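You operate a simulated robot arm through the tools that you are given. There is no shell and no other tool.

You run a simulated robot arm. Do the job below in one go: nothing can be reset, and whatever is moved stays where it is left.

JOB
Steam the slack out of the white tacked patch of the skirt panel.
Fine: switch on, stand the head on it, a burst at a time till it reads 0.00 mm; bell 95 degrees, hold the grip, hands out of the steam; head back, switch off. Set down upright: steam head.

The check looks at the end state, three seconds after you hand in, the way a careful person would. Anything else that was tipped, shoved, dropped, spilled or broken makes it a failure.

ROBOT AND FRAMES
A 7-joint arm with a two-finger parallel gripper, fixed in place. Base frame: the origin is on the floor under the middle of its stand, x ahead of it, y to its left, z up. Lengths are in m, angles in degrees, forces in N, time in s.
With the tool pointing down near the work surface it reaches from about 0.42 to 0.92 m from the base axis. Its first joint turns from -143.0 to 143.0 degrees. Payload 3 kg.
Tool frame: the origin (TCP) lies between the finger pads and is the grasp point; the fingertips stand 0.03 m ahead of it; z points along the fingers, y is the line along which they close. The gripper opens to 0.094 m. The fingers are 0.028 m wide and 0.01 m thick; the gripper's body (0.05 by 0.096 m) begins 0.055 m behind the TCP.
Orientation is told as [roll, pitch, yaw] about the base's x, y, z axes, in that order, counted from this pose: with the fingers straight down and closing along the base's y, the tool's x points along the base's -x, its y along +y and its z along -z.

CONTROLS
- The arm moves only by the tool arm_command. Its argument "motion" is a list of rows, each an object of numbers (a shift or turn left out is 0, a gripper value left out holds the last): "dx", "dy", "dz": the shift along the base's x, y, z in m; "wx", "wy", "wz": the turn, a rotation vector about the base's x, y, z in rad; "grip": the opening, from 0 (shut) to 1 (fully open). In form: [{"dx": .., "dy": .., "dz": .., "wx": .., "wy": .., "wz": .., "grip": ..}, ...]. A call has 1 to 20 rows; each row is the pose to reach, as a shift and turn from the pose commanded when the call began. Each row takes 0.2 s and may step no farther than 0.05 m and 8.6 degrees from the row before; otherwise, or with a gripper value out of range, the whole call is refused. Where a pose cannot be reached the arm comes as near as it can. A force on the tool above 40 N (or 10 N above the force at the start of the call, whichever is more), or a blocked arm, ends the call early, and 0.2 s more pass. The fingers move at their own pace (about 0.072 m/s each) and stop on an object; they squeeze with about 42 N. The grip force told is the motor's: it shows also when the fingers shut on nothing. Time passes only in rows, and 0.2 s behind the last, so rows that repeat a pose let the fingers close. It gives the time, the measured TCP pose, the force on the tool (base axes), the opening and the grip force at its end, in the units of the frame above (readings bear some noise), with the torque about the TCP (base axes, N m) and any sound that the robot's microphone picked up, and new pictures: "pictures" is both (left out), scene, wrist or none.
- Cameras (640 x 400 px; columns grow to the right, rows downward): "scene" is fixed at [0.0483, -0.5147, 1.4249]; the picture's right is [0.90, -0.43, 0.00], its down [-0.14, -0.28, -0.95] and it looks along [0.41, 0.86, -0.31] (base axes); focal length 321 px, centre (320, 200). "wrist" rides on the gripper at [0.076, 0.014, -0.102] in the tool frame; the picture's right is [-0.18, 0.98, 0.00], its down [-0.75, -0.14, -0.64] and it looks along [-0.63, -0.12, 0.77] (tool axes); focal length 243 px, centre (320, 200). There is no depth. A picture from a camera that has moved, and an enlarged one, comes with that camera's place and axes in the base frame and with its lens. The place of the scene camera against the robot may be out by one fixed shift of up to 0.025 m in any direction.
- inspect(camera, box): a new picture of the part [left, top, right, bottom] of that camera's present view, enlarged. No time passes.
- hand_in(): hands the job in; it is judged then, once.

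Places have to be worked out from the pictures, the camera data and where the tool is seen. Open the gripper and draw the arm clear of the work before you hand the job in, unless the task says otherwise.

The tools are called after ">>>" by a JSON object that holds its "name" and its "arguments". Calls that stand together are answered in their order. arm_command: Moves the arm, as the interface text tells. Its arguments: {"type":"object","properties":{"motion":{"type":"array"},"pictures":{"type":"string","enum":["both","scene","wrist","none"]}},"required":["motion"]} The other tools are called the same way: inspect (camera, box) takes an enlarged picture of a part of a camera's view; hand_in () hands the job in.

At the start:

```text
t: 0.0
tool_pos: [0.4311, 0.4433, 1.1807]
tcp_rot: [0.0, 0.0, 0.0]
wrist_force: [-0.2, 0.1, 0.3]
torque: [-0.01, -0.02, -0.02]
gripper_width: 0.094
grasp_force: 0.1
```

scene: 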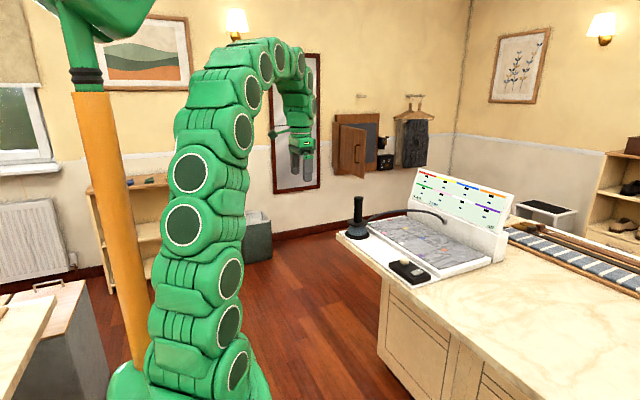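
wrist: 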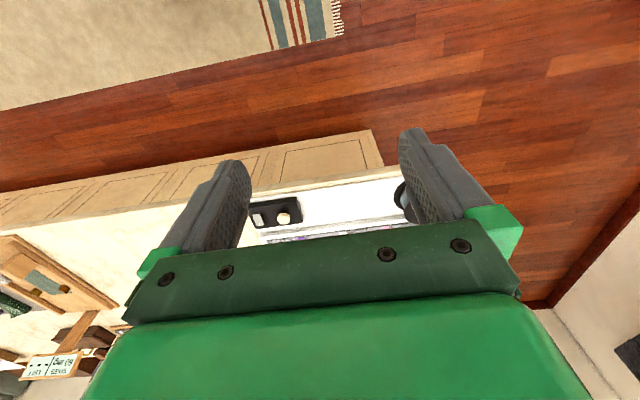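

The scene shows a steam head at the left end of a counter, a patterned panel with patches, a switch box, and a display board. I'll look closer at those before moving.

>>> {"name": "inspect", "arguments": {"camera": "scene", "box": [330, 160, 530, 290]}}

>>> {"name": "inspect", "arguments": {"camera": "scene", "box": [400, 160, 520, 240]}}

>>> {"name": "inspect", "arguments": {"camera": "scene", "box": [335, 190, 455, 290]}}

>>> {"name": "inspect", "arguments": {"camera": "wrist", "box": [220, 160, 440, 260]}}

```text
3.08 times, centred on (430, 225) of scene
camera zoom: at [0.0483, -0.5147, 1.4249], right [0.9, -0.43, 0.0], down [-0.14, -0.28, -0.95], along [0.41, 0.86, -0.31], focal length 988 px, centre (-18, 123)
```

zoom: 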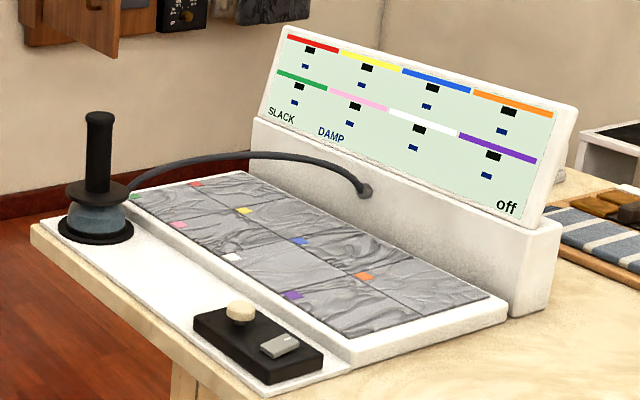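

```text
5.00 times, centred on (460, 200) of scene
camera zoom: at [0.0483, -0.5147, 1.4249], right [0.9, -0.43, 0.0], down [-0.14, -0.28, -0.95], along [0.41, 0.86, -0.31], focal length 1605 px, centre (-380, 200)
```

zoom: 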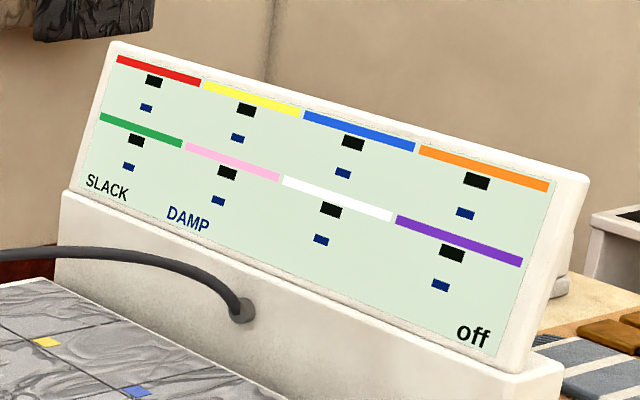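

```text
4.00 times, centred on (395, 240) of scene
camera zoom: at [0.0483, -0.5147, 1.4249], right [0.9, -0.43, 0.0], down [-0.14, -0.28, -0.95], along [0.41, 0.86, -0.31], focal length 1284 px, centre (20, 40)
```

zoom: 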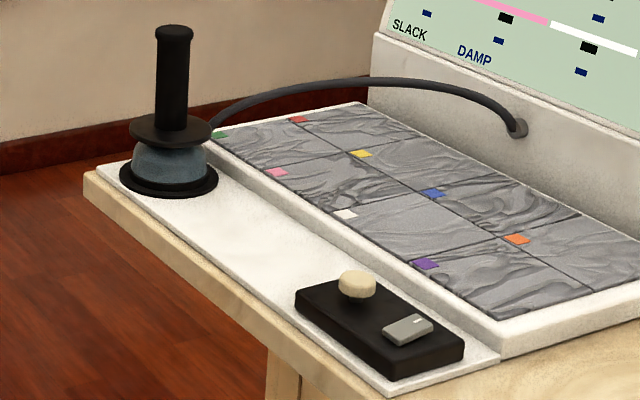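

```text
2.91 times, centred on (330, 210) of wrist
camera zoom: at [0.3543, 0.4588, 1.2828], right [0.18, 0.98, 0.0], down [0.75, -0.14, 0.64], along [0.63, -0.12, -0.77], focal length 706 px, centre (291, 171)
```

zoom: 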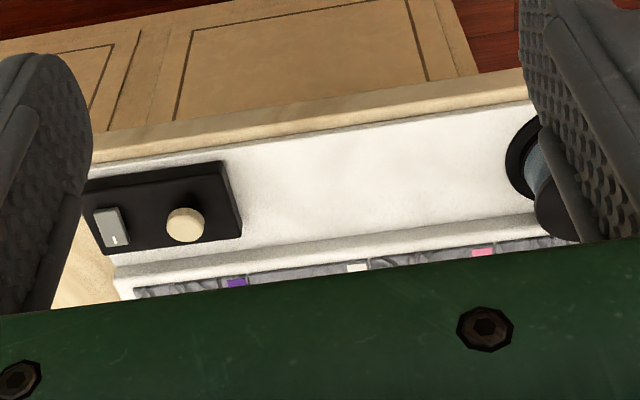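

From the two views I put the control-box knob near (0.76, 0.29, 0.85) and the steam-head handle near (0.75, 0.58, ~1.0). I'll stay high and move forward so the wrist camera can see the panel from above.

>>> {"name": "arm_command", "arguments": {"motion": [{"dx": 0.03, "dy": -0.015, "dz": 0.005}, {"dx": 0.06, "dy": -0.03, "dz": 0.01}, {"dx": 0.09, "dy": -0.045, "dz": 0.015}, {"dx": 0.12, "dy": -0.06, "dz": 0.02}, {"dx": 0.15, "dy": -0.075, "dz": 0.02}, {"dx": 0.18, "dy": -0.08, "dz": 0.02}, {"dx": 0.2, "dy": -0.08, "dz": 0.02}], "pictures": "both"}}

```text
t: 1.6
tool_pos: [0.6299, 0.3638, 1.201]
tcp_rot: [0.0, 0.0, 0.1]
wrist_force: [-0.6, 0.8, 0.6]
torque: [-0.01, -0.02, 0.0]
gripper_width: 0.0942
grasp_force: 0.1
camera wrist: at [0.5534, 0.3783, 1.3033], right [0.18, 0.98, 0.0], down [0.75, -0.14, 0.64], along [0.63, -0.12, -0.77], focal length 243 px, centre (320, 200)
```

scene: 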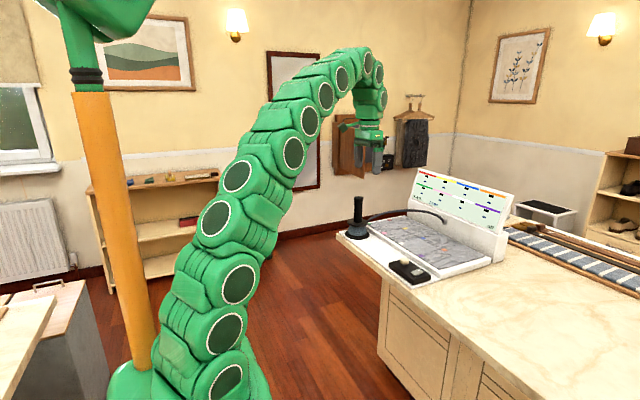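
wrist: 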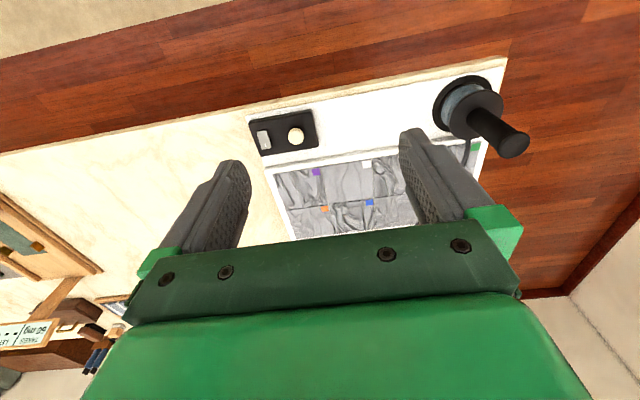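

The wrist camera now sees the knob, switch, head and part of the panel. I'll zoom in to fix their geometry.

>>> {"name": "inspect", "arguments": {"camera": "wrist", "box": [230, 60, 430, 260]}}

>>> {"name": "inspect", "arguments": {"camera": "wrist", "box": [400, 50, 560, 200]}}

>>> {"name": "inspect", "arguments": {"camera": "scene", "box": [340, 190, 500, 290]}}

```text
2.00 times, centred on (330, 160) of wrist
camera zoom: at [0.5534, 0.3783, 1.3033], right [0.18, 0.98, 0.0], down [0.75, -0.14, 0.64], along [0.63, -0.12, -0.77], focal length 485 px, centre (300, 280)
```

zoom: 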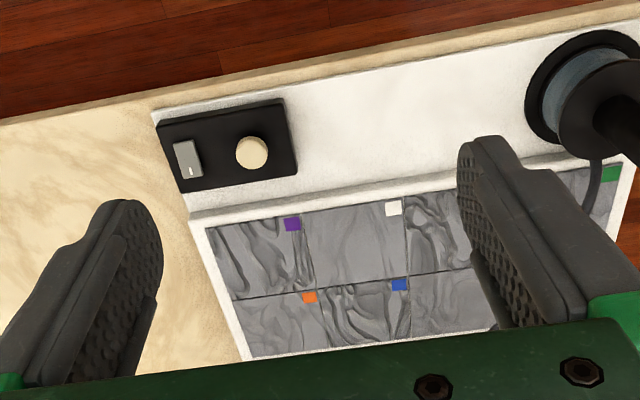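

```text
2.67 times, centred on (480, 125) of wrist
camera zoom: at [0.5534, 0.3783, 1.3033], right [0.18, 0.98, 0.0], down [0.75, -0.14, 0.64], along [0.63, -0.12, -0.77], focal length 647 px, centre (-107, 400)
```

zoom: 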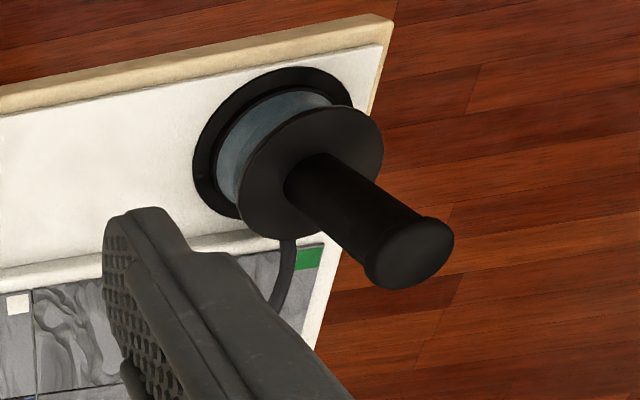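

```text
4.00 times, centred on (420, 240) of scene
camera zoom: at [0.0483, -0.5147, 1.4249], right [0.9, -0.43, 0.0], down [-0.14, -0.28, -0.95], along [0.41, 0.86, -0.31], focal length 1284 px, centre (-80, 40)
```

zoom: 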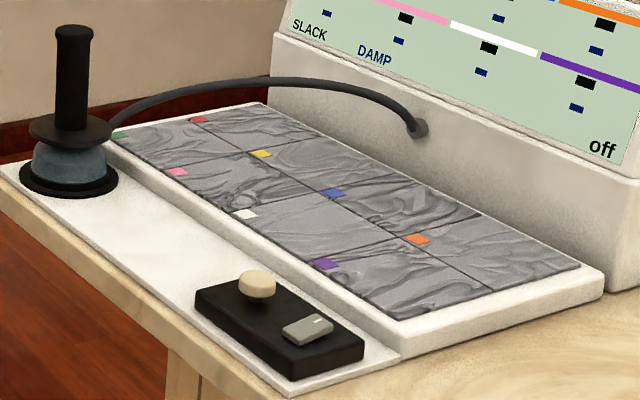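

I place the knob top at about (0.754, 0.293, 0.848), the handle cap near (0.75, 0.607, 1.0), and the white cell near (0.90, 0.39). I'll move further forward at height for a more vertical look at the panel.

>>> {"name": "arm_command", "arguments": {"motion": [{"dx": 0.03, "dz": 0.015}, {"dx": 0.06, "dz": 0.03}, {"dx": 0.09, "dz": 0.045}, {"dx": 0.12, "dz": 0.05}, {"dx": 0.12, "dz": 0.05}], "pictures": "both"}}

>>> {"name": "inspect", "arguments": {"camera": "wrist", "box": [220, 20, 480, 220]}}

>>> {"name": "inspect", "arguments": {"camera": "wrist", "box": [400, 0, 600, 140]}}

>>> {"name": "inspect", "arguments": {"camera": "wrist", "box": [240, 30, 340, 110]}}

```text
t: 2.8
tool_pos: [0.6764, 0.3382, 1.2064]
tcp_rot: [0.0, 0.0, 0.0]
wrist_force: [0.3, 0.9, 0.3]
torque: [-0.01, -0.04, 0.01]
gripper_width: 0.0938
grasp_force: 0.1
out of reach, approached as far as the arm can: row 1, 2, 3, 4, 5
camera wrist: at [0.6001, 0.354, 1.3084], right [0.18, 0.98, 0.0], down [0.75, -0.14, 0.64], along [0.63, -0.12, -0.77], focal length 243 px, centre (320, 200)
```

scene: 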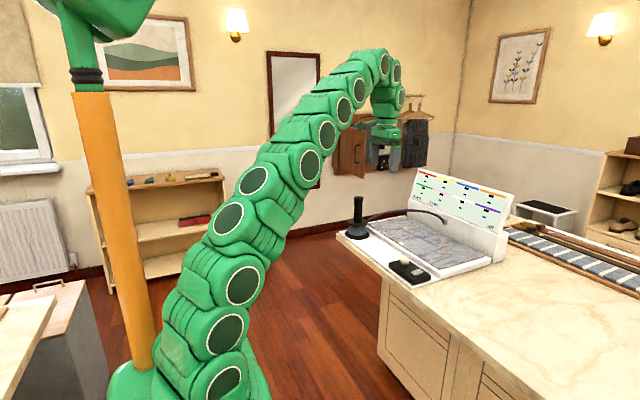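
wrist: 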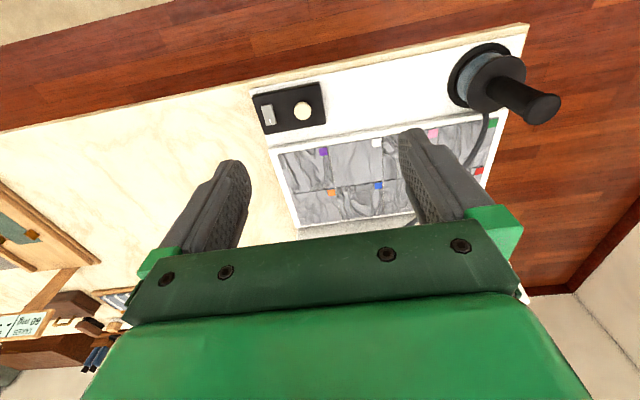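

```text
2.00 times, centred on (350, 120) of wrist
camera zoom: at [0.6001, 0.354, 1.3084], right [0.18, 0.98, 0.0], down [0.75, -0.14, 0.64], along [0.63, -0.12, -0.77], focal length 485 px, centre (260, 360)
```

zoom: 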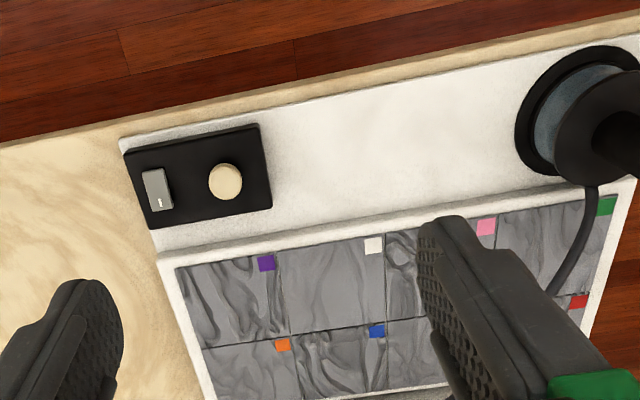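

```text
2.86 times, centred on (500, 70) of wrist
camera zoom: at [0.6001, 0.354, 1.3084], right [0.18, 0.98, 0.0], down [0.75, -0.14, 0.64], along [0.63, -0.12, -0.77], focal length 693 px, centre (-194, 571)
```

zoom: 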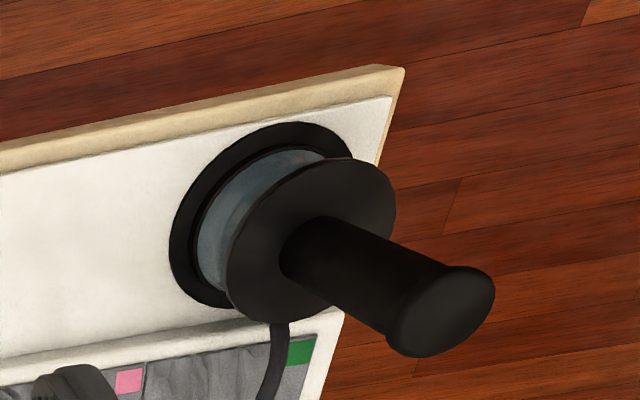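

```text
5.00 times, centred on (290, 70) of wrist
camera zoom: at [0.6001, 0.354, 1.3084], right [0.18, 0.98, 0.0], down [0.75, -0.14, 0.64], along [0.63, -0.12, -0.77], focal length 1213 px, centre (470, 850)
```

zoom: 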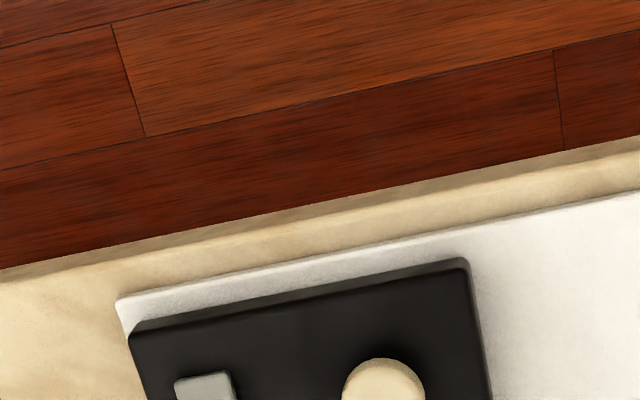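

The arm stopped at its reach limit with the tool straight down, so I'll tilt the tool outward to handle the head. Now I'll look closely at the switch and knob from this pose and from the scene camera.

>>> {"name": "inspect", "arguments": {"camera": "wrist", "box": [245, 75, 335, 140]}}

>>> {"name": "inspect", "arguments": {"camera": "scene", "box": [380, 245, 450, 290]}}

>>> {"name": "inspect", "arguments": {"camera": "scene", "box": [335, 185, 395, 245]}}

```text
6.15 times, centred on (290, 108) of wrist
camera zoom: at [0.6001, 0.354, 1.3084], right [0.18, 0.98, 0.0], down [0.75, -0.14, 0.64], along [0.63, -0.12, -0.77], focal length 1493 px, centre (505, 769)
```

zoom: 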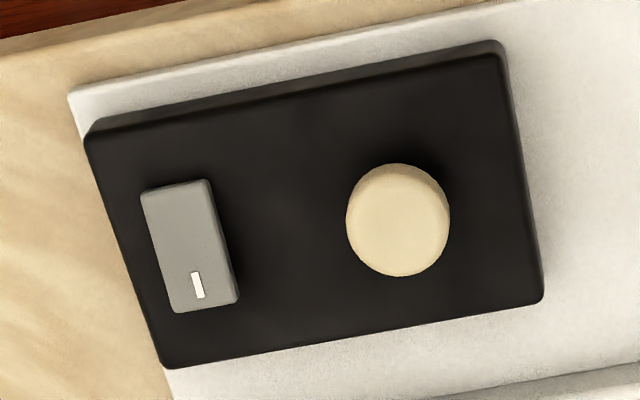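

```text
8.89 times, centred on (415, 268) of scene
camera zoom: at [0.0483, -0.5147, 1.4249], right [0.9, -0.43, 0.0], down [-0.14, -0.28, -0.95], along [0.41, 0.86, -0.31], focal length 2854 px, centre (-524, -400)
```

zoom: 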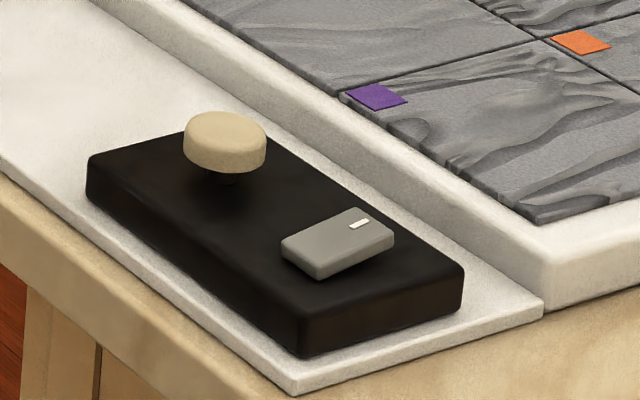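

```text
6.67 times, centred on (365, 215) of scene
camera zoom: at [0.0483, -0.5147, 1.4249], right [0.9, -0.43, 0.0], down [-0.14, -0.28, -0.95], along [0.41, 0.86, -0.31], focal length 2140 px, centre (20, 100)
```

zoom: 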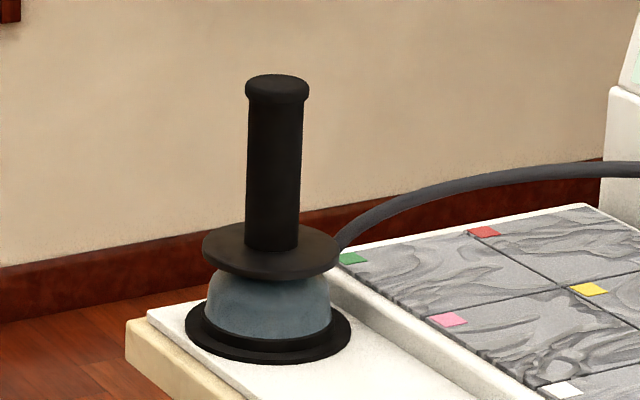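

The rocker's marked (+x) end is raised, so it is off, and the cream knob is a mushroom push-button on a stem. I'll close the fingers and make a small move to learn where the commanded reference is after the clipped move.

>>> {"name": "arm_command", "arguments": {"motion": [{"dx": 0, "dy": -0.025, "dz": -0.025, "grip": 0}, {"dx": 0, "dy": -0.05, "dz": -0.05, "grip": 0}, {"dx": 0, "dy": -0.06, "dz": -0.08, "grip": 0}, {"dx": 0, "dy": -0.07, "dz": -0.11, "grip": 0}], "pictures": "none"}}

```text
t: 3.8
tool_pos: [0.675, 0.2699, 1.095]
tcp_rot: [-0.1, 0.1, 0.0]
wrist_force: [-0.2, 0.8, -0.1]
torque: [-0.04, -0.01, 0.04]
gripper_width: 0.0
grasp_force: 32.6
```

The reference is the actually reached pose. I'll go to a point above the marked end of the rocker, about (0.777, 0.223), with the fingers closed.

>>> {"name": "arm_command", "arguments": {"motion": [{"dx": 0.025, "dy": -0.012, "dz": -0.03}, {"dx": 0.05, "dy": -0.024, "dz": -0.06}, {"dx": 0.075, "dy": -0.036, "dz": -0.09}, {"dx": 0.1, "dy": -0.046, "dz": -0.12}, {"dx": 0.102, "dy": -0.0465, "dz": -0.15}, {"dx": 0.102, "dy": -0.0465, "dz": -0.175}, {"dx": 0.102, "dy": -0.0465, "dz": -0.175}], "pictures": "both"}}

>>> {"name": "inspect", "arguments": {"camera": "scene", "box": [370, 220, 470, 290]}}

>>> {"name": "inspect", "arguments": {"camera": "wrist", "box": [220, 60, 420, 210]}}

```text
t: 5.4
tool_pos: [0.7758, 0.2228, 0.9219]
tcp_rot: [0.1, 0.0, 0.0]
wrist_force: [-1.0, 0.4, -0.3]
torque: [0.0, -0.02, -0.02]
gripper_width: 0.0
grasp_force: 32.9
camera wrist: at [0.6997, 0.2373, 1.0241], right [0.18, 0.98, 0.0], down [0.75, -0.14, 0.64], along [0.63, -0.12, -0.77], focal length 243 px, centre (320, 200)
```

scene: 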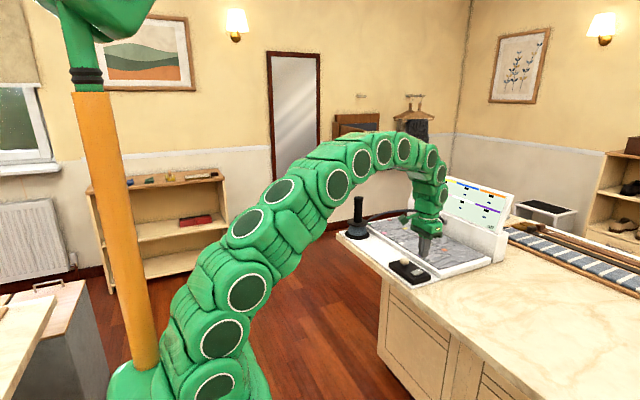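
wrist: 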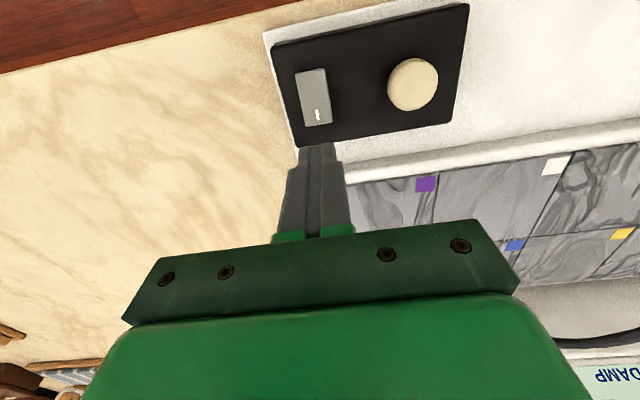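

```text
5.71 times, centred on (420, 255) of scene
camera zoom: at [0.0483, -0.5147, 1.4249], right [0.9, -0.43, 0.0], down [-0.14, -0.28, -0.95], along [0.41, 0.86, -0.31], focal length 1835 px, centre (-251, -114)
```

zoom: 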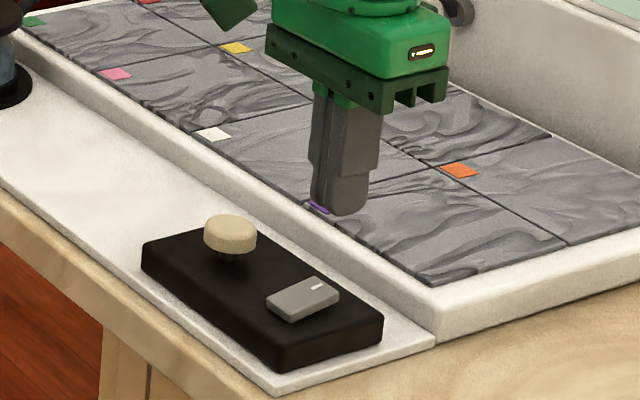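

```text
2.67 times, centred on (320, 135) of wrist
camera zoom: at [0.6997, 0.2373, 1.0241], right [0.18, 0.98, 0.0], down [0.75, -0.14, 0.64], along [0.63, -0.12, -0.77], focal length 647 px, centre (320, 373)
```

zoom: 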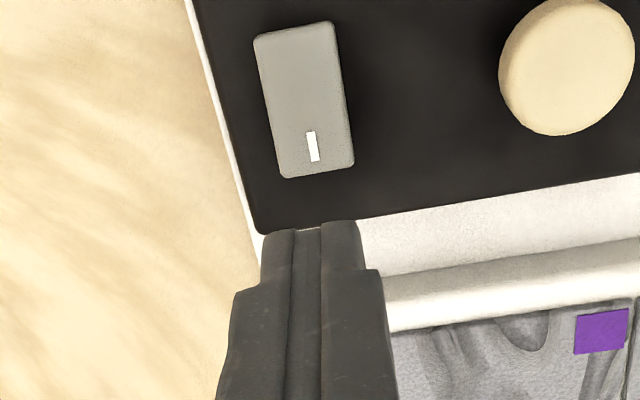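

The closed fingertips are directly above the marked end of the rocker. I'll come down slowly until the reading shows contact and the rocker flips.

>>> {"name": "arm_command", "arguments": {"motion": [{"dz": -0.03}, {"dz": -0.04}, {"dz": -0.045}, {"dz": -0.05}, {"dz": -0.053}, {"dz": -0.056}], "pictures": "scene"}}

>>> {"name": "inspect", "arguments": {"camera": "scene", "box": [370, 160, 520, 290]}}

```text
t: 6.8
tool_pos: [0.7773, 0.2242, 0.8701]
tcp_rot: [0.1, -0.3, 0.2]
wrist_force: [2.2, -0.3, 3.8]
torque: [-0.04, -0.04, 0.02]
gripper_width: 0.0
grasp_force: 32.8
stopped in row 6: the force on the tool passed its limit at 46 N (the readings are from after the stop); the commanded pose is now the measured one
```

scene: 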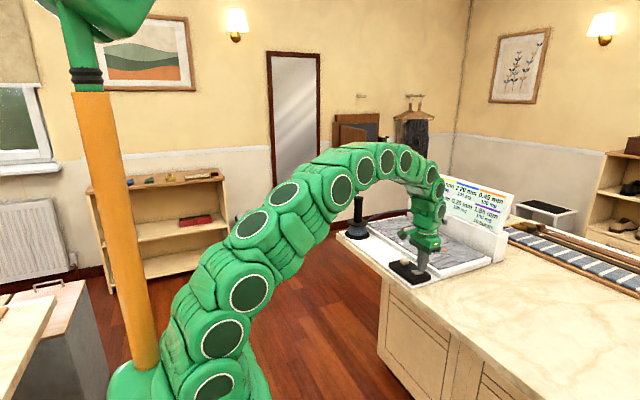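

```text
3.08 times, centred on (445, 225) of scene
camera zoom: at [0.0483, -0.5147, 1.4249], right [0.9, -0.43, 0.0], down [-0.14, -0.28, -0.95], along [0.41, 0.86, -0.31], focal length 988 px, centre (-65, 123)
```

zoom: 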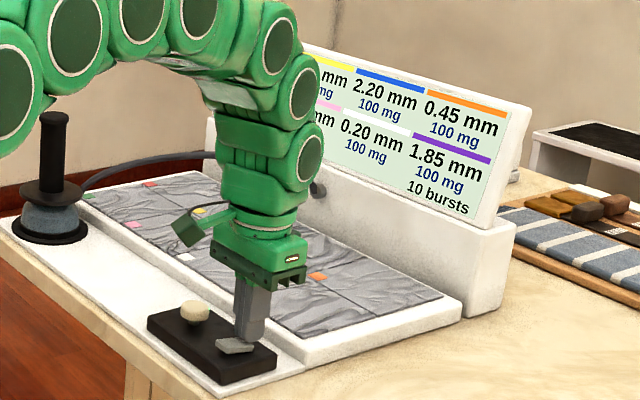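

The display is live: white reads 0.20 mm, 100 mg, with "10 bursts" left. I'll raise the tool and read the full board.

>>> {"name": "arm_command", "arguments": {"motion": [{"dz": 0.03}, {"dz": 0.06}, {"dx": -0.03, "dy": 0.01, "dz": 0.1}, {"dx": -0.06, "dy": 0.02, "dz": 0.14}, {"dx": -0.1, "dy": 0.03, "dz": 0.17}, {"dx": -0.14, "dy": 0.04, "dz": 0.2}, {"dx": -0.17, "dy": 0.04, "dz": 0.22}], "pictures": "both"}}

>>> {"name": "inspect", "arguments": {"camera": "scene", "box": [400, 160, 520, 240]}}

>>> {"name": "inspect", "arguments": {"camera": "scene", "box": [370, 240, 450, 290]}}

```text
refused: row 3 steps farther than a row can; nothing moved
```

```text
5.00 times, centred on (460, 200) of scene
camera zoom: at [0.0483, -0.5147, 1.4249], right [0.9, -0.43, 0.0], down [-0.14, -0.28, -0.95], along [0.41, 0.86, -0.31], focal length 1605 px, centre (-380, 200)
```

zoom: 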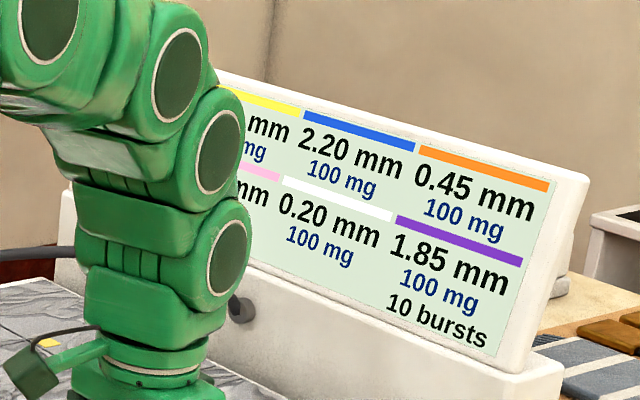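

```text
8.00 times, centred on (410, 265) of scene
camera zoom: at [0.0483, -0.5147, 1.4249], right [0.9, -0.43, 0.0], down [-0.14, -0.28, -0.95], along [0.41, 0.86, -0.31], focal length 2568 px, centre (-400, -320)
```

zoom: 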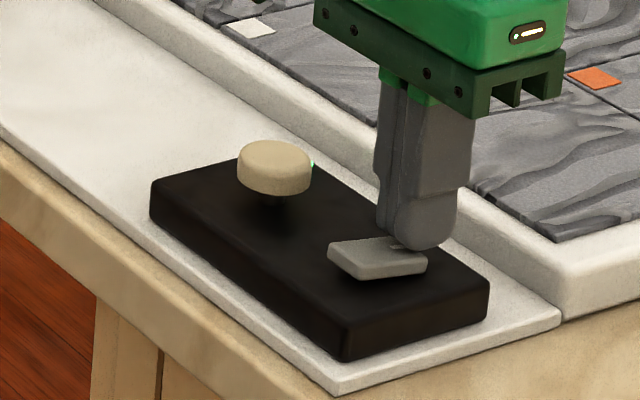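

That lift had one step too long. The rocker is flipped on, so I'll lift with smaller steps.

>>> {"name": "arm_command", "arguments": {"motion": [{"dz": 0.03}, {"dz": 0.06}, {"dx": -0.02, "dy": 0.01, "dz": 0.1}, {"dx": -0.05, "dy": 0.015, "dz": 0.13}, {"dx": -0.08, "dy": 0.02, "dz": 0.16}, {"dx": -0.11, "dy": 0.03, "dz": 0.19}, {"dx": -0.14, "dy": 0.04, "dz": 0.22}], "pictures": "both"}}

>>> {"name": "inspect", "arguments": {"camera": "scene", "box": [400, 160, 520, 240]}}

>>> {"name": "inspect", "arguments": {"camera": "scene", "box": [370, 240, 450, 290]}}

```text
t: 8.4
tool_pos: [0.6379, 0.2643, 1.0903]
tcp_rot: [0.0, -0.2, 0.1]
wrist_force: [-0.2, -0.9, 0.5]
torque: [0.02, 0.02, -0.02]
gripper_width: 0.0001
grasp_force: 33.3
camera wrist: at [0.5599, 0.2782, 1.1921], right [0.18, 0.98, 0.0], down [0.75, -0.14, 0.64], along [0.63, -0.12, -0.76], focal length 243 px, centre (320, 200)
```

scene: 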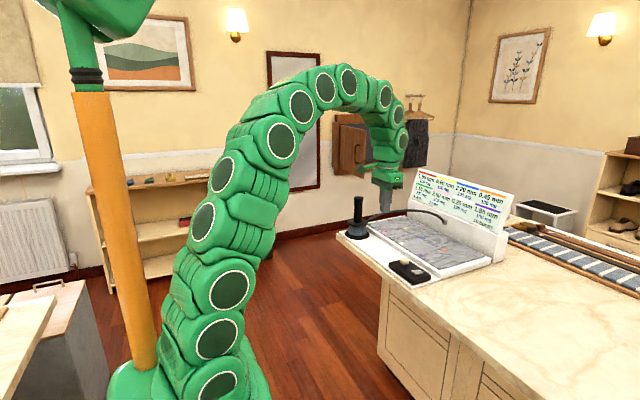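
wrist: 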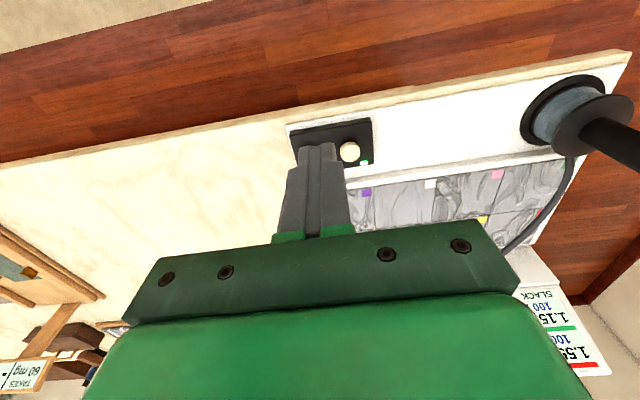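

```text
5.00 times, centred on (460, 200) of scene
camera zoom: at [0.0483, -0.5147, 1.4249], right [0.9, -0.43, 0.0], down [-0.14, -0.28, -0.95], along [0.41, 0.86, -0.31], focal length 1605 px, centre (-380, 200)
```

zoom: 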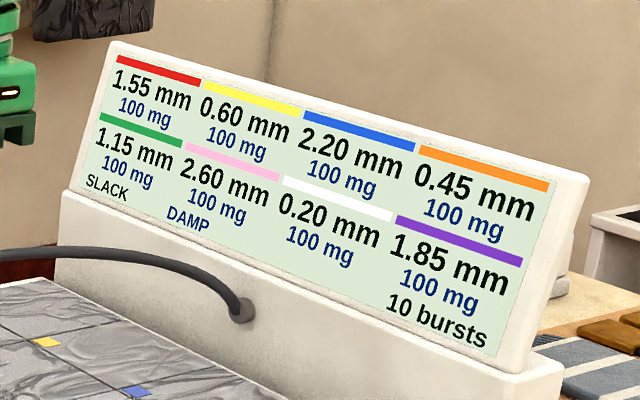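

```text
8.00 times, centred on (410, 265) of scene
camera zoom: at [0.0483, -0.5147, 1.4249], right [0.9, -0.43, 0.0], down [-0.14, -0.28, -0.95], along [0.41, 0.86, -0.31], focal length 2568 px, centre (-400, -320)
```

zoom: 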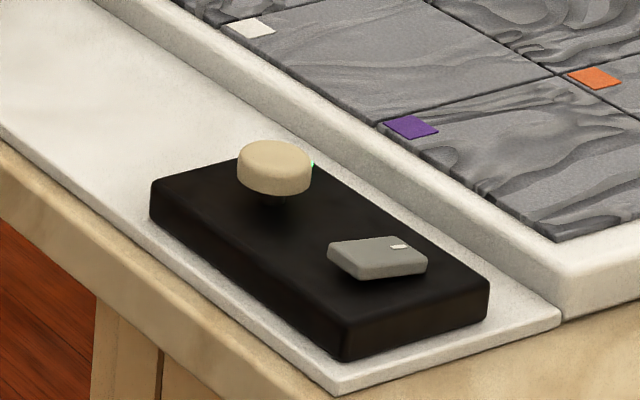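

The board reads clearly: white has 0.20 mm slack and 100 mg damp. There is also a small card on the counter to the right with text such as "TAKES … 60 mg", so I'll zoom in on it.

>>> {"name": "inspect", "arguments": {"camera": "wrist", "box": [0, 320, 120, 400]}}

>>> {"name": "inspect", "arguments": {"camera": "scene", "box": [500, 180, 640, 300]}}

>>> {"name": "inspect", "arguments": {"camera": "wrist", "box": [280, 110, 400, 190]}}

```text
5.00 times, centred on (60, 360) of wrist
camera zoom: at [0.5599, 0.2782, 1.1921], right [0.18, 0.98, 0.0], down [0.75, -0.14, 0.64], along [0.63, -0.12, -0.76], focal length 1213 px, centre (1620, -600)
```

zoom: 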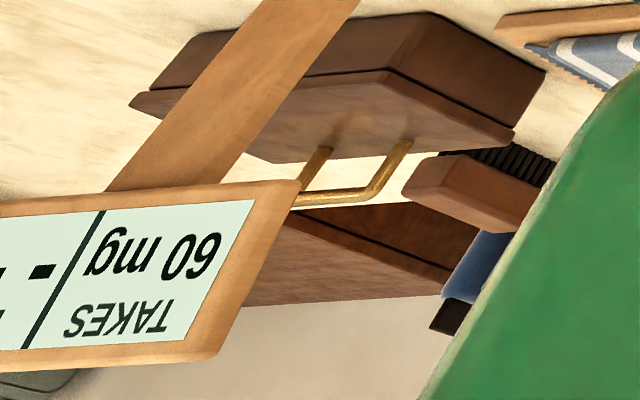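

```text
3.33 times, centred on (570, 240) of scene
camera zoom: at [0.0483, -0.5147, 1.4249], right [0.9, -0.43, 0.0], down [-0.14, -0.28, -0.95], along [0.41, 0.86, -0.31], focal length 1070 px, centre (-513, 67)
```

zoom: 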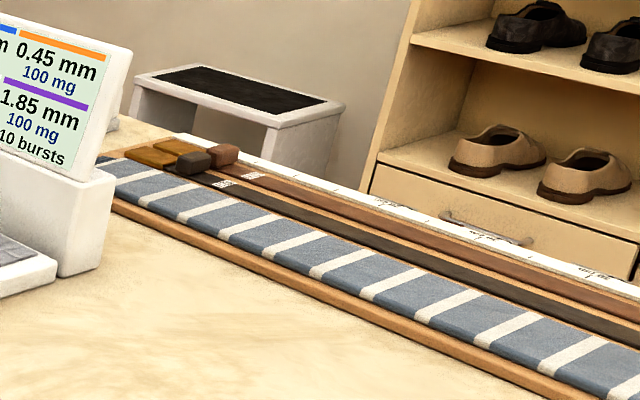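

```text
5.00 times, centred on (340, 150) of wrist
camera zoom: at [0.5599, 0.2782, 1.1921], right [0.18, 0.98, 0.0], down [0.75, -0.14, 0.64], along [0.63, -0.12, -0.76], focal length 1213 px, centre (220, 450)
```

zoom: 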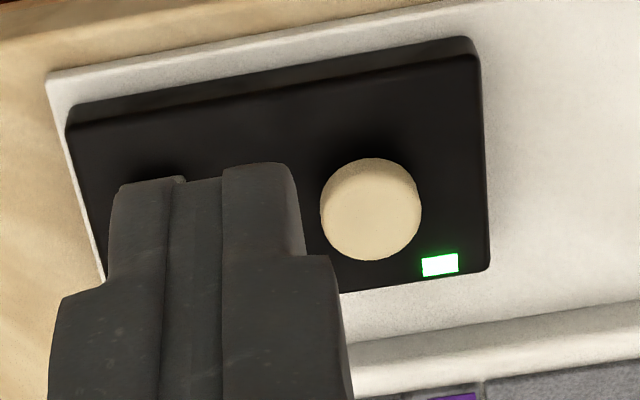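

I can only read part of the card ("TAKES 60 mg"). I'll tilt the tool outward in place, which I need for the handle grip anyway, and open the gripper. Then I'll swing right to read the card.

>>> {"name": "arm_command", "arguments": {"motion": [{"wy": -0.131, "grip": 1}, {"wy": -0.262, "grip": 1}, {"wy": -0.393, "grip": 1}, {"wy": -0.524, "grip": 1}, {"wy": -0.655, "grip": 1}, {"wy": -0.785, "grip": 1}, {"wy": -0.916, "grip": 1}, {"wy": -1.047, "grip": 1}, {"wy": -1.047, "grip": 1}], "pictures": "both"}}

```text
t: 10.4
tool_pos: [0.6371, 0.2634, 1.0902]
tcp_rot: [0.0, -60.2, 0.0]
wrist_force: [-0.4, 0.6, -0.1]
torque: [-0.02, -0.03, -0.01]
gripper_width: 0.0939
grasp_force: 0.0
camera wrist: at [0.5097, 0.2776, 1.074], right [0.09, 0.98, 0.16], down [-0.18, -0.14, 0.97], along [0.98, -0.12, 0.17], focal length 243 px, centre (320, 200)
```

scene: 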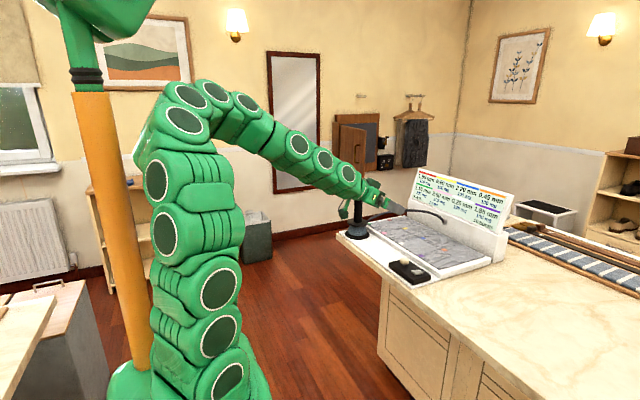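
wrist: 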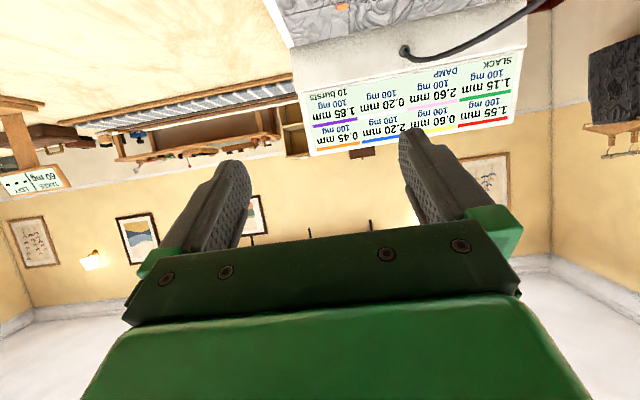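

Tilted, the wrist camera looks out horizontally with the image upside down, and the card is visible at the left. I'll zoom in on it.

>>> {"name": "inspect", "arguments": {"camera": "wrist", "box": [0, 155, 80, 205]}}

>>> {"name": "inspect", "arguments": {"camera": "wrist", "box": [0, 80, 120, 210]}}

```text
8.00 times, centred on (40, 180) of wrist
camera zoom: at [0.5097, 0.2776, 1.074], right [0.09, 0.98, 0.16], down [-0.18, -0.14, 0.97], along [0.98, -0.12, 0.17], focal length 1941 px, centre (2560, 360)
```

zoom: 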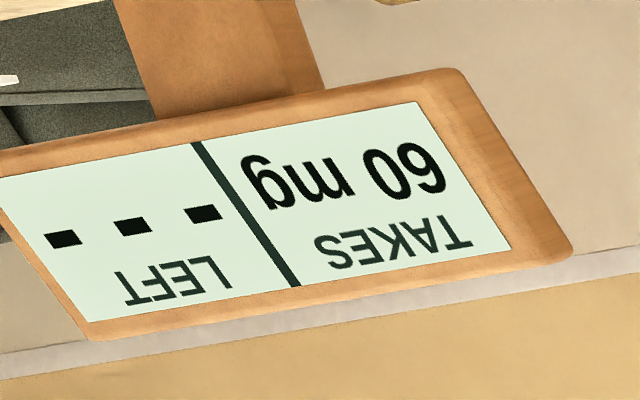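

```text
3.08 times, centred on (60, 145) of wrist
camera zoom: at [0.5097, 0.2776, 1.074], right [0.09, 0.98, 0.16], down [-0.18, -0.14, 0.97], along [0.98, -0.12, 0.17], focal length 746 px, centre (1120, 369)
```

zoom: 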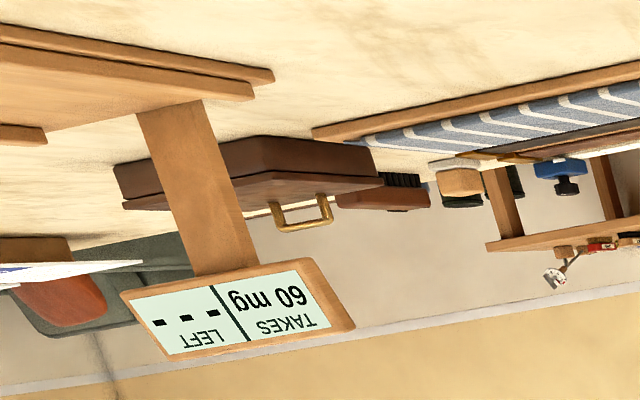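

The card ("TAKES 60 mg / LEFT ---") belongs to a different station, so I'll ignore it. I'll swing left to a pre-grasp pose behind the steam-head handle, yawed 30° and tilted 60°, and check alignment there.

>>> {"name": "arm_command", "arguments": {"motion": [{"dy": 0.037, "dz": -0.009, "wz": 0.0655}, {"dy": 0.073, "dz": -0.018, "wz": 0.131}, {"dy": 0.11, "dz": -0.028, "wz": 0.196}, {"dy": 0.146, "dz": -0.037, "wz": 0.262}, {"dy": 0.183, "dz": -0.047, "wz": 0.327}, {"dy": 0.219, "dz": -0.056, "wz": 0.393}, {"dy": 0.256, "dz": -0.066, "wz": 0.458}, {"dy": 0.292, "dz": -0.075, "wz": 0.524}, {"dy": 0.292, "dz": -0.075, "wz": 0.524}], "pictures": "both"}}

>>> {"name": "inspect", "arguments": {"camera": "scene", "box": [320, 160, 440, 260]}}

>>> {"name": "inspect", "arguments": {"camera": "wrist", "box": [200, 0, 480, 240]}}

```text
t: 12.4
tool_pos: [0.6371, 0.5543, 1.014]
tcp_rot: [-0.1, -60.2, 30.2]
wrist_force: [-0.2, 0.7, 0.3]
torque: [-0.02, -0.01, 0.0]
gripper_width: 0.0938
grasp_force: 0.1
camera wrist: at [0.5204, 0.5041, 0.9984], right [-0.41, 0.9, 0.16], down [-0.09, -0.21, 0.97], along [0.91, 0.39, 0.17], focal length 243 px, centre (320, 200)
```

scene: 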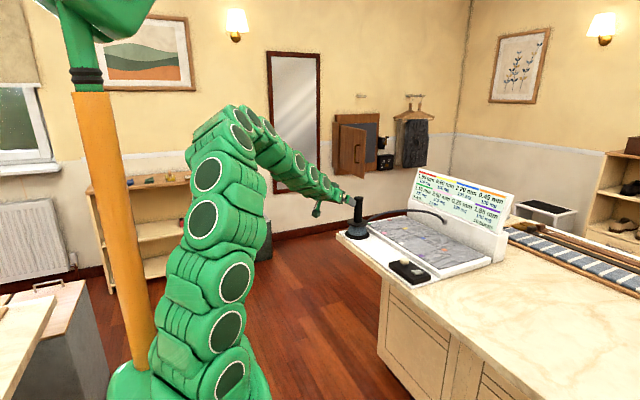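
wrist: 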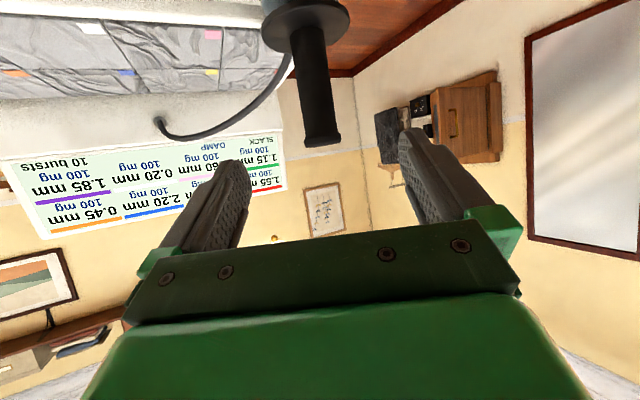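

```text
4.00 times, centred on (380, 210) of scene
camera zoom: at [0.0483, -0.5147, 1.4249], right [0.9, -0.43, 0.0], down [-0.14, -0.28, -0.95], along [0.41, 0.86, -0.31], focal length 1284 px, centre (80, 160)
```

zoom: 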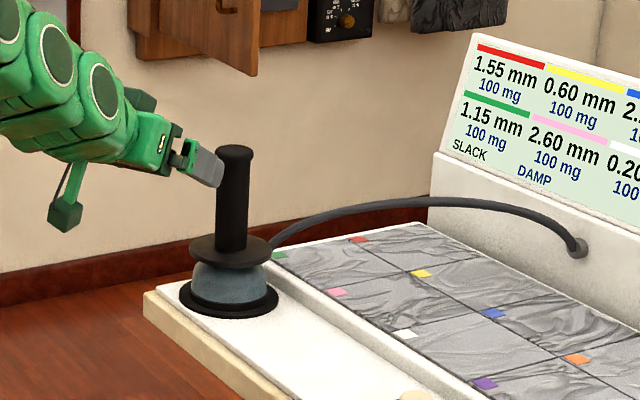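

```text
1.67 times, centred on (340, 120) of wrist
camera zoom: at [0.5204, 0.5041, 0.9984], right [-0.41, 0.9, 0.16], down [-0.09, -0.21, 0.97], along [0.91, 0.39, 0.17], focal length 404 px, centre (287, 333)
```

zoom: 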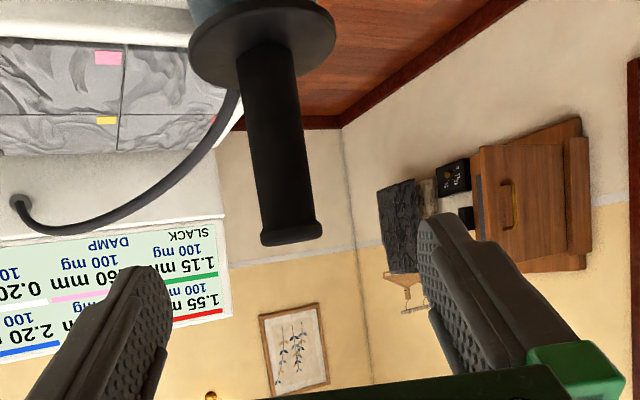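

From this closer view the handle axis is about (0.7665, 0.627), with the cap top near z 0.98 and the guard near 0.865. I'll advance along the tool axis until the fingertips are just short of the handle and re-check centring.

>>> {"name": "arm_command", "arguments": {"motion": [{"dx": 0.023, "dy": 0.0125, "dz": -0.015}, {"dx": 0.046, "dy": 0.025, "dz": -0.03}, {"dx": 0.0695, "dy": 0.0375, "dz": -0.045}, {"dx": 0.0695, "dy": 0.0375, "dz": -0.045}], "pictures": "both"}}

>>> {"name": "inspect", "arguments": {"camera": "wrist", "box": [200, 0, 480, 240]}}

>>> {"name": "inspect", "arguments": {"camera": "scene", "box": [320, 170, 420, 250]}}

```text
t: 13.4
tool_pos: [0.7067, 0.5918, 0.9687]
tcp_rot: [0.0, -60.2, 30.1]
wrist_force: [0.0, 1.1, -1.0]
torque: [0.0, 0.03, -0.02]
gripper_width: 0.0942
grasp_force: 0.1
camera wrist: at [0.5895, 0.5417, 0.954], right [-0.41, 0.9, 0.16], down [-0.09, -0.21, 0.97], along [0.91, 0.39, 0.17], focal length 243 px, centre (320, 200)
```

scene: 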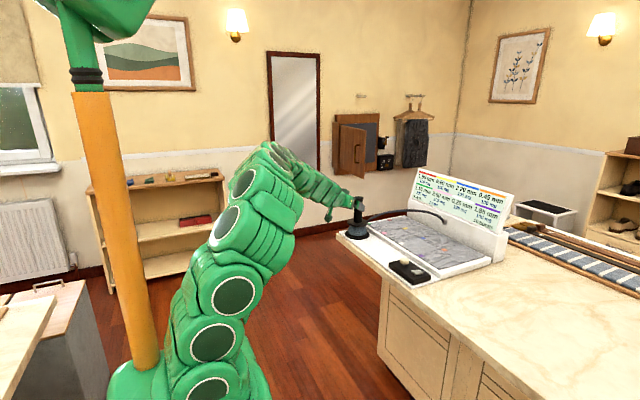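
wrist: 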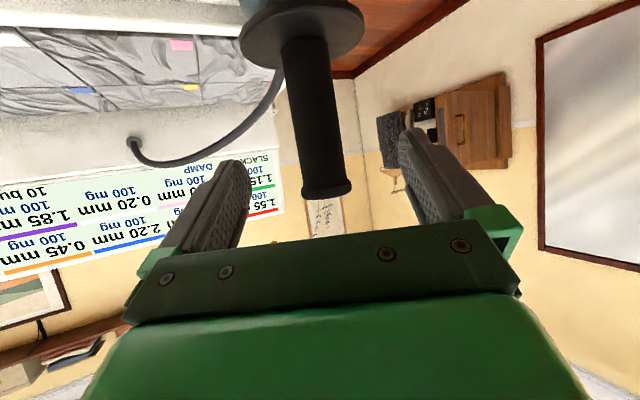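

```text
1.67 times, centred on (340, 120) of wrist
camera zoom: at [0.5895, 0.5417, 0.954], right [-0.41, 0.9, 0.16], down [-0.09, -0.21, 0.97], along [0.91, 0.39, 0.17], focal length 404 px, centre (287, 333)
```

zoom: 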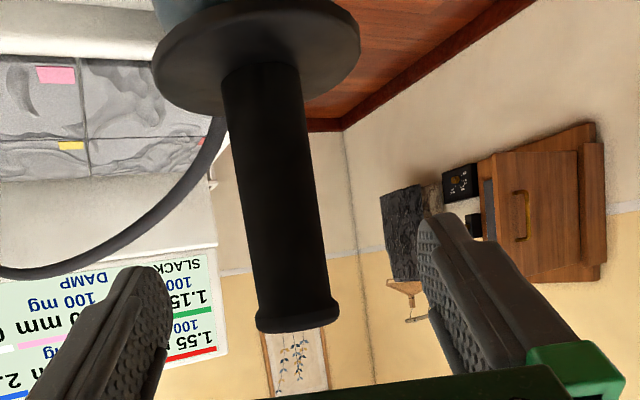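

```text
5.00 times, centred on (370, 210) of scene
camera zoom: at [0.0483, -0.5147, 1.4249], right [0.9, -0.43, 0.0], down [-0.14, -0.28, -0.95], along [0.41, 0.86, -0.31], focal length 1605 px, centre (70, 150)
```

zoom: 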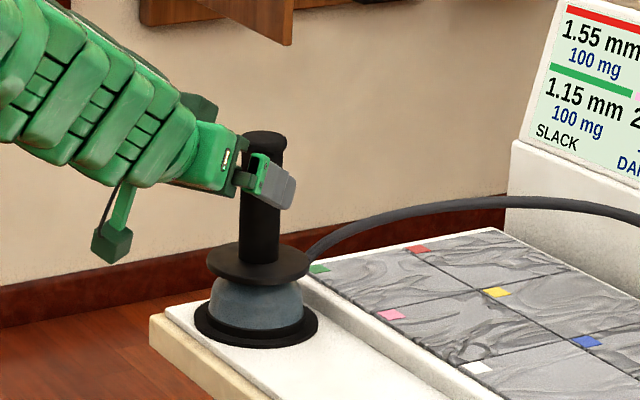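

The handle sits within about 2 mm of the tool's centre plane. I'll advance the last 8 cm along the tool axis to bracket it at z ≈ 0.932, with the gripper still open.

>>> {"name": "arm_command", "arguments": {"motion": [{"dx": 0.015, "dy": 0.0087, "dz": -0.009}, {"dx": 0.03, "dy": 0.0173, "dz": -0.018}, {"dx": 0.045, "dy": 0.026, "dz": -0.027}, {"dx": 0.06, "dy": 0.0345, "dz": -0.0365}, {"dx": 0.06, "dy": 0.0345, "dz": -0.0365}], "pictures": "both"}}

>>> {"name": "inspect", "arguments": {"camera": "wrist", "box": [180, 0, 500, 240]}}

>>> {"name": "inspect", "arguments": {"camera": "scene", "box": [320, 170, 420, 250]}}

```text
t: 14.6
tool_pos: [0.7668, 0.6283, 0.9336]
tcp_rot: [0.1, -60.3, 30.2]
wrist_force: [-0.4, 0.1, 0.1]
torque: [-0.01, -0.01, -0.02]
gripper_width: 0.0938
grasp_force: 0.0
camera wrist: at [0.6496, 0.5765, 0.9181], right [-0.41, 0.9, 0.16], down [-0.09, -0.21, 0.97], along [0.91, 0.39, 0.17], focal length 243 px, centre (320, 200)
```

scene: 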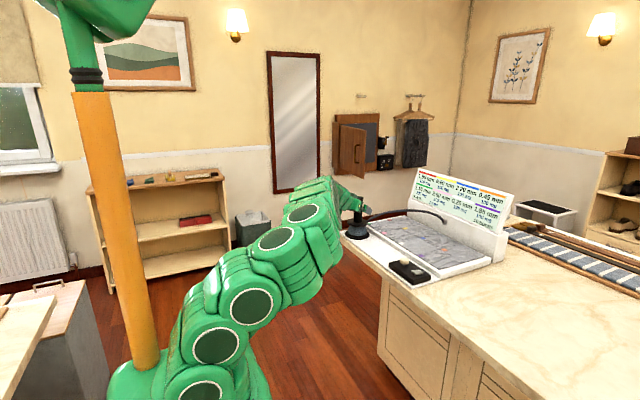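
wrist: 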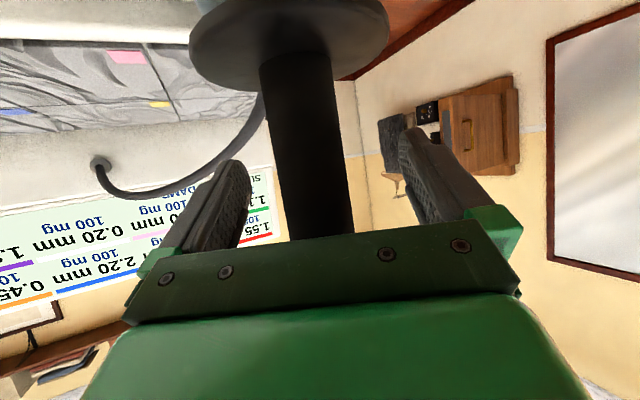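

```text
1.67 times, centred on (340, 120) of wrist
camera zoom: at [0.6496, 0.5765, 0.9181], right [-0.41, 0.9, 0.16], down [-0.09, -0.21, 0.97], along [0.91, 0.39, 0.17], focal length 404 px, centre (287, 333)
```

zoom: 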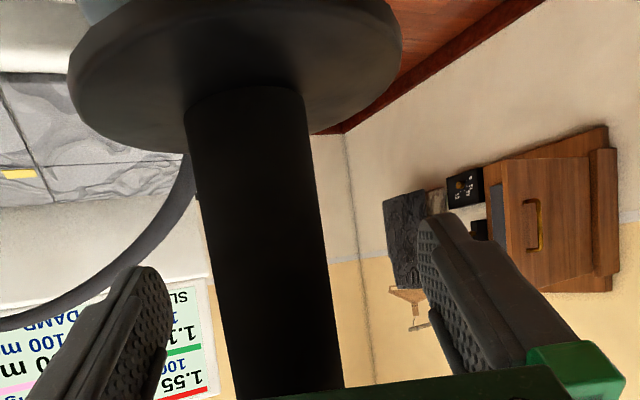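

```text
5.00 times, centred on (370, 210) of scene
camera zoom: at [0.0483, -0.5147, 1.4249], right [0.9, -0.43, 0.0], down [-0.14, -0.28, -0.95], along [0.41, 0.86, -0.31], focal length 1605 px, centre (70, 150)
```

zoom: 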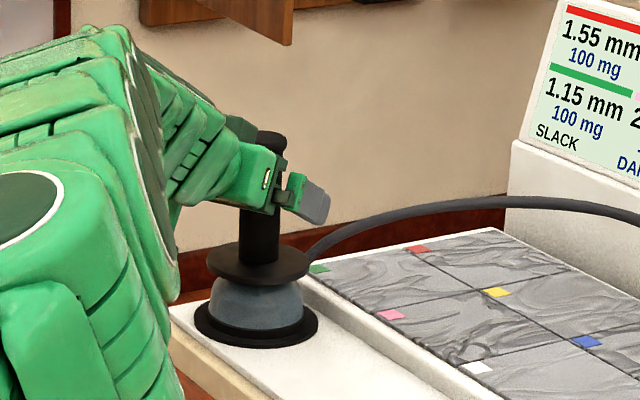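

The handle lies about 3 mm to the tool's -y side, so I'll shift to centre it and then close the fingers on the grip.

>>> {"name": "arm_command", "arguments": {"motion": [{"dx": 0.0015, "dy": -0.0028, "grip": 1}, {"dx": 0.0015, "dy": -0.0028, "grip": 0.6}, {"dx": 0.0015, "dy": -0.0028, "grip": 0.48}, {"dx": 0.0015, "dy": -0.0028, "grip": 0.44}], "pictures": "wrist"}}

>>> {"name": "inspect", "arguments": {"camera": "wrist", "box": [180, 0, 500, 240]}}

```text
t: 15.6
tool_pos: [0.7681, 0.624, 0.9344]
tcp_rot: [0.0, -60.2, 30.1]
wrist_force: [-0.3, 0.5, 0.5]
torque: [0.03, 0.01, -0.01]
gripper_width: 0.0413
grasp_force: 0.1
camera wrist: at [0.6509, 0.5735, 0.918], right [-0.41, 0.9, 0.16], down [-0.09, -0.21, 0.97], along [0.91, 0.39, 0.17], focal length 243 px, centre (320, 200)
```

wrist: 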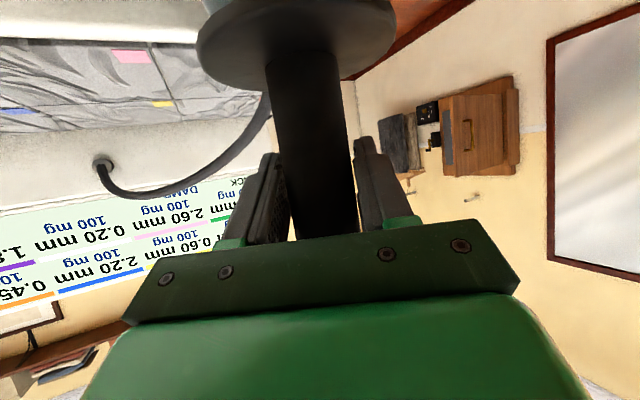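

```text
1.67 times, centred on (340, 120) of wrist
camera zoom: at [0.6509, 0.5735, 0.918], right [-0.41, 0.9, 0.16], down [-0.09, -0.21, 0.97], along [0.91, 0.39, 0.17], focal length 404 px, centre (287, 333)
```

zoom: 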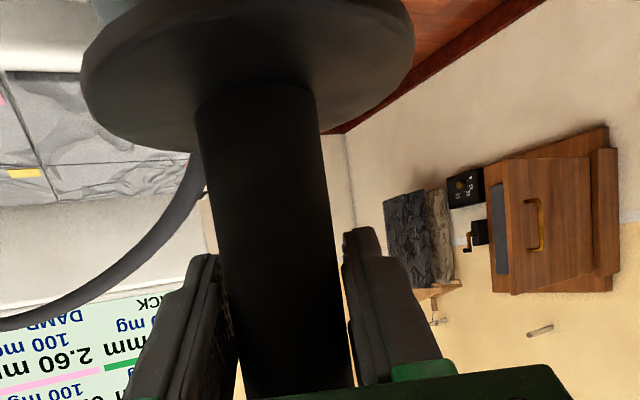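

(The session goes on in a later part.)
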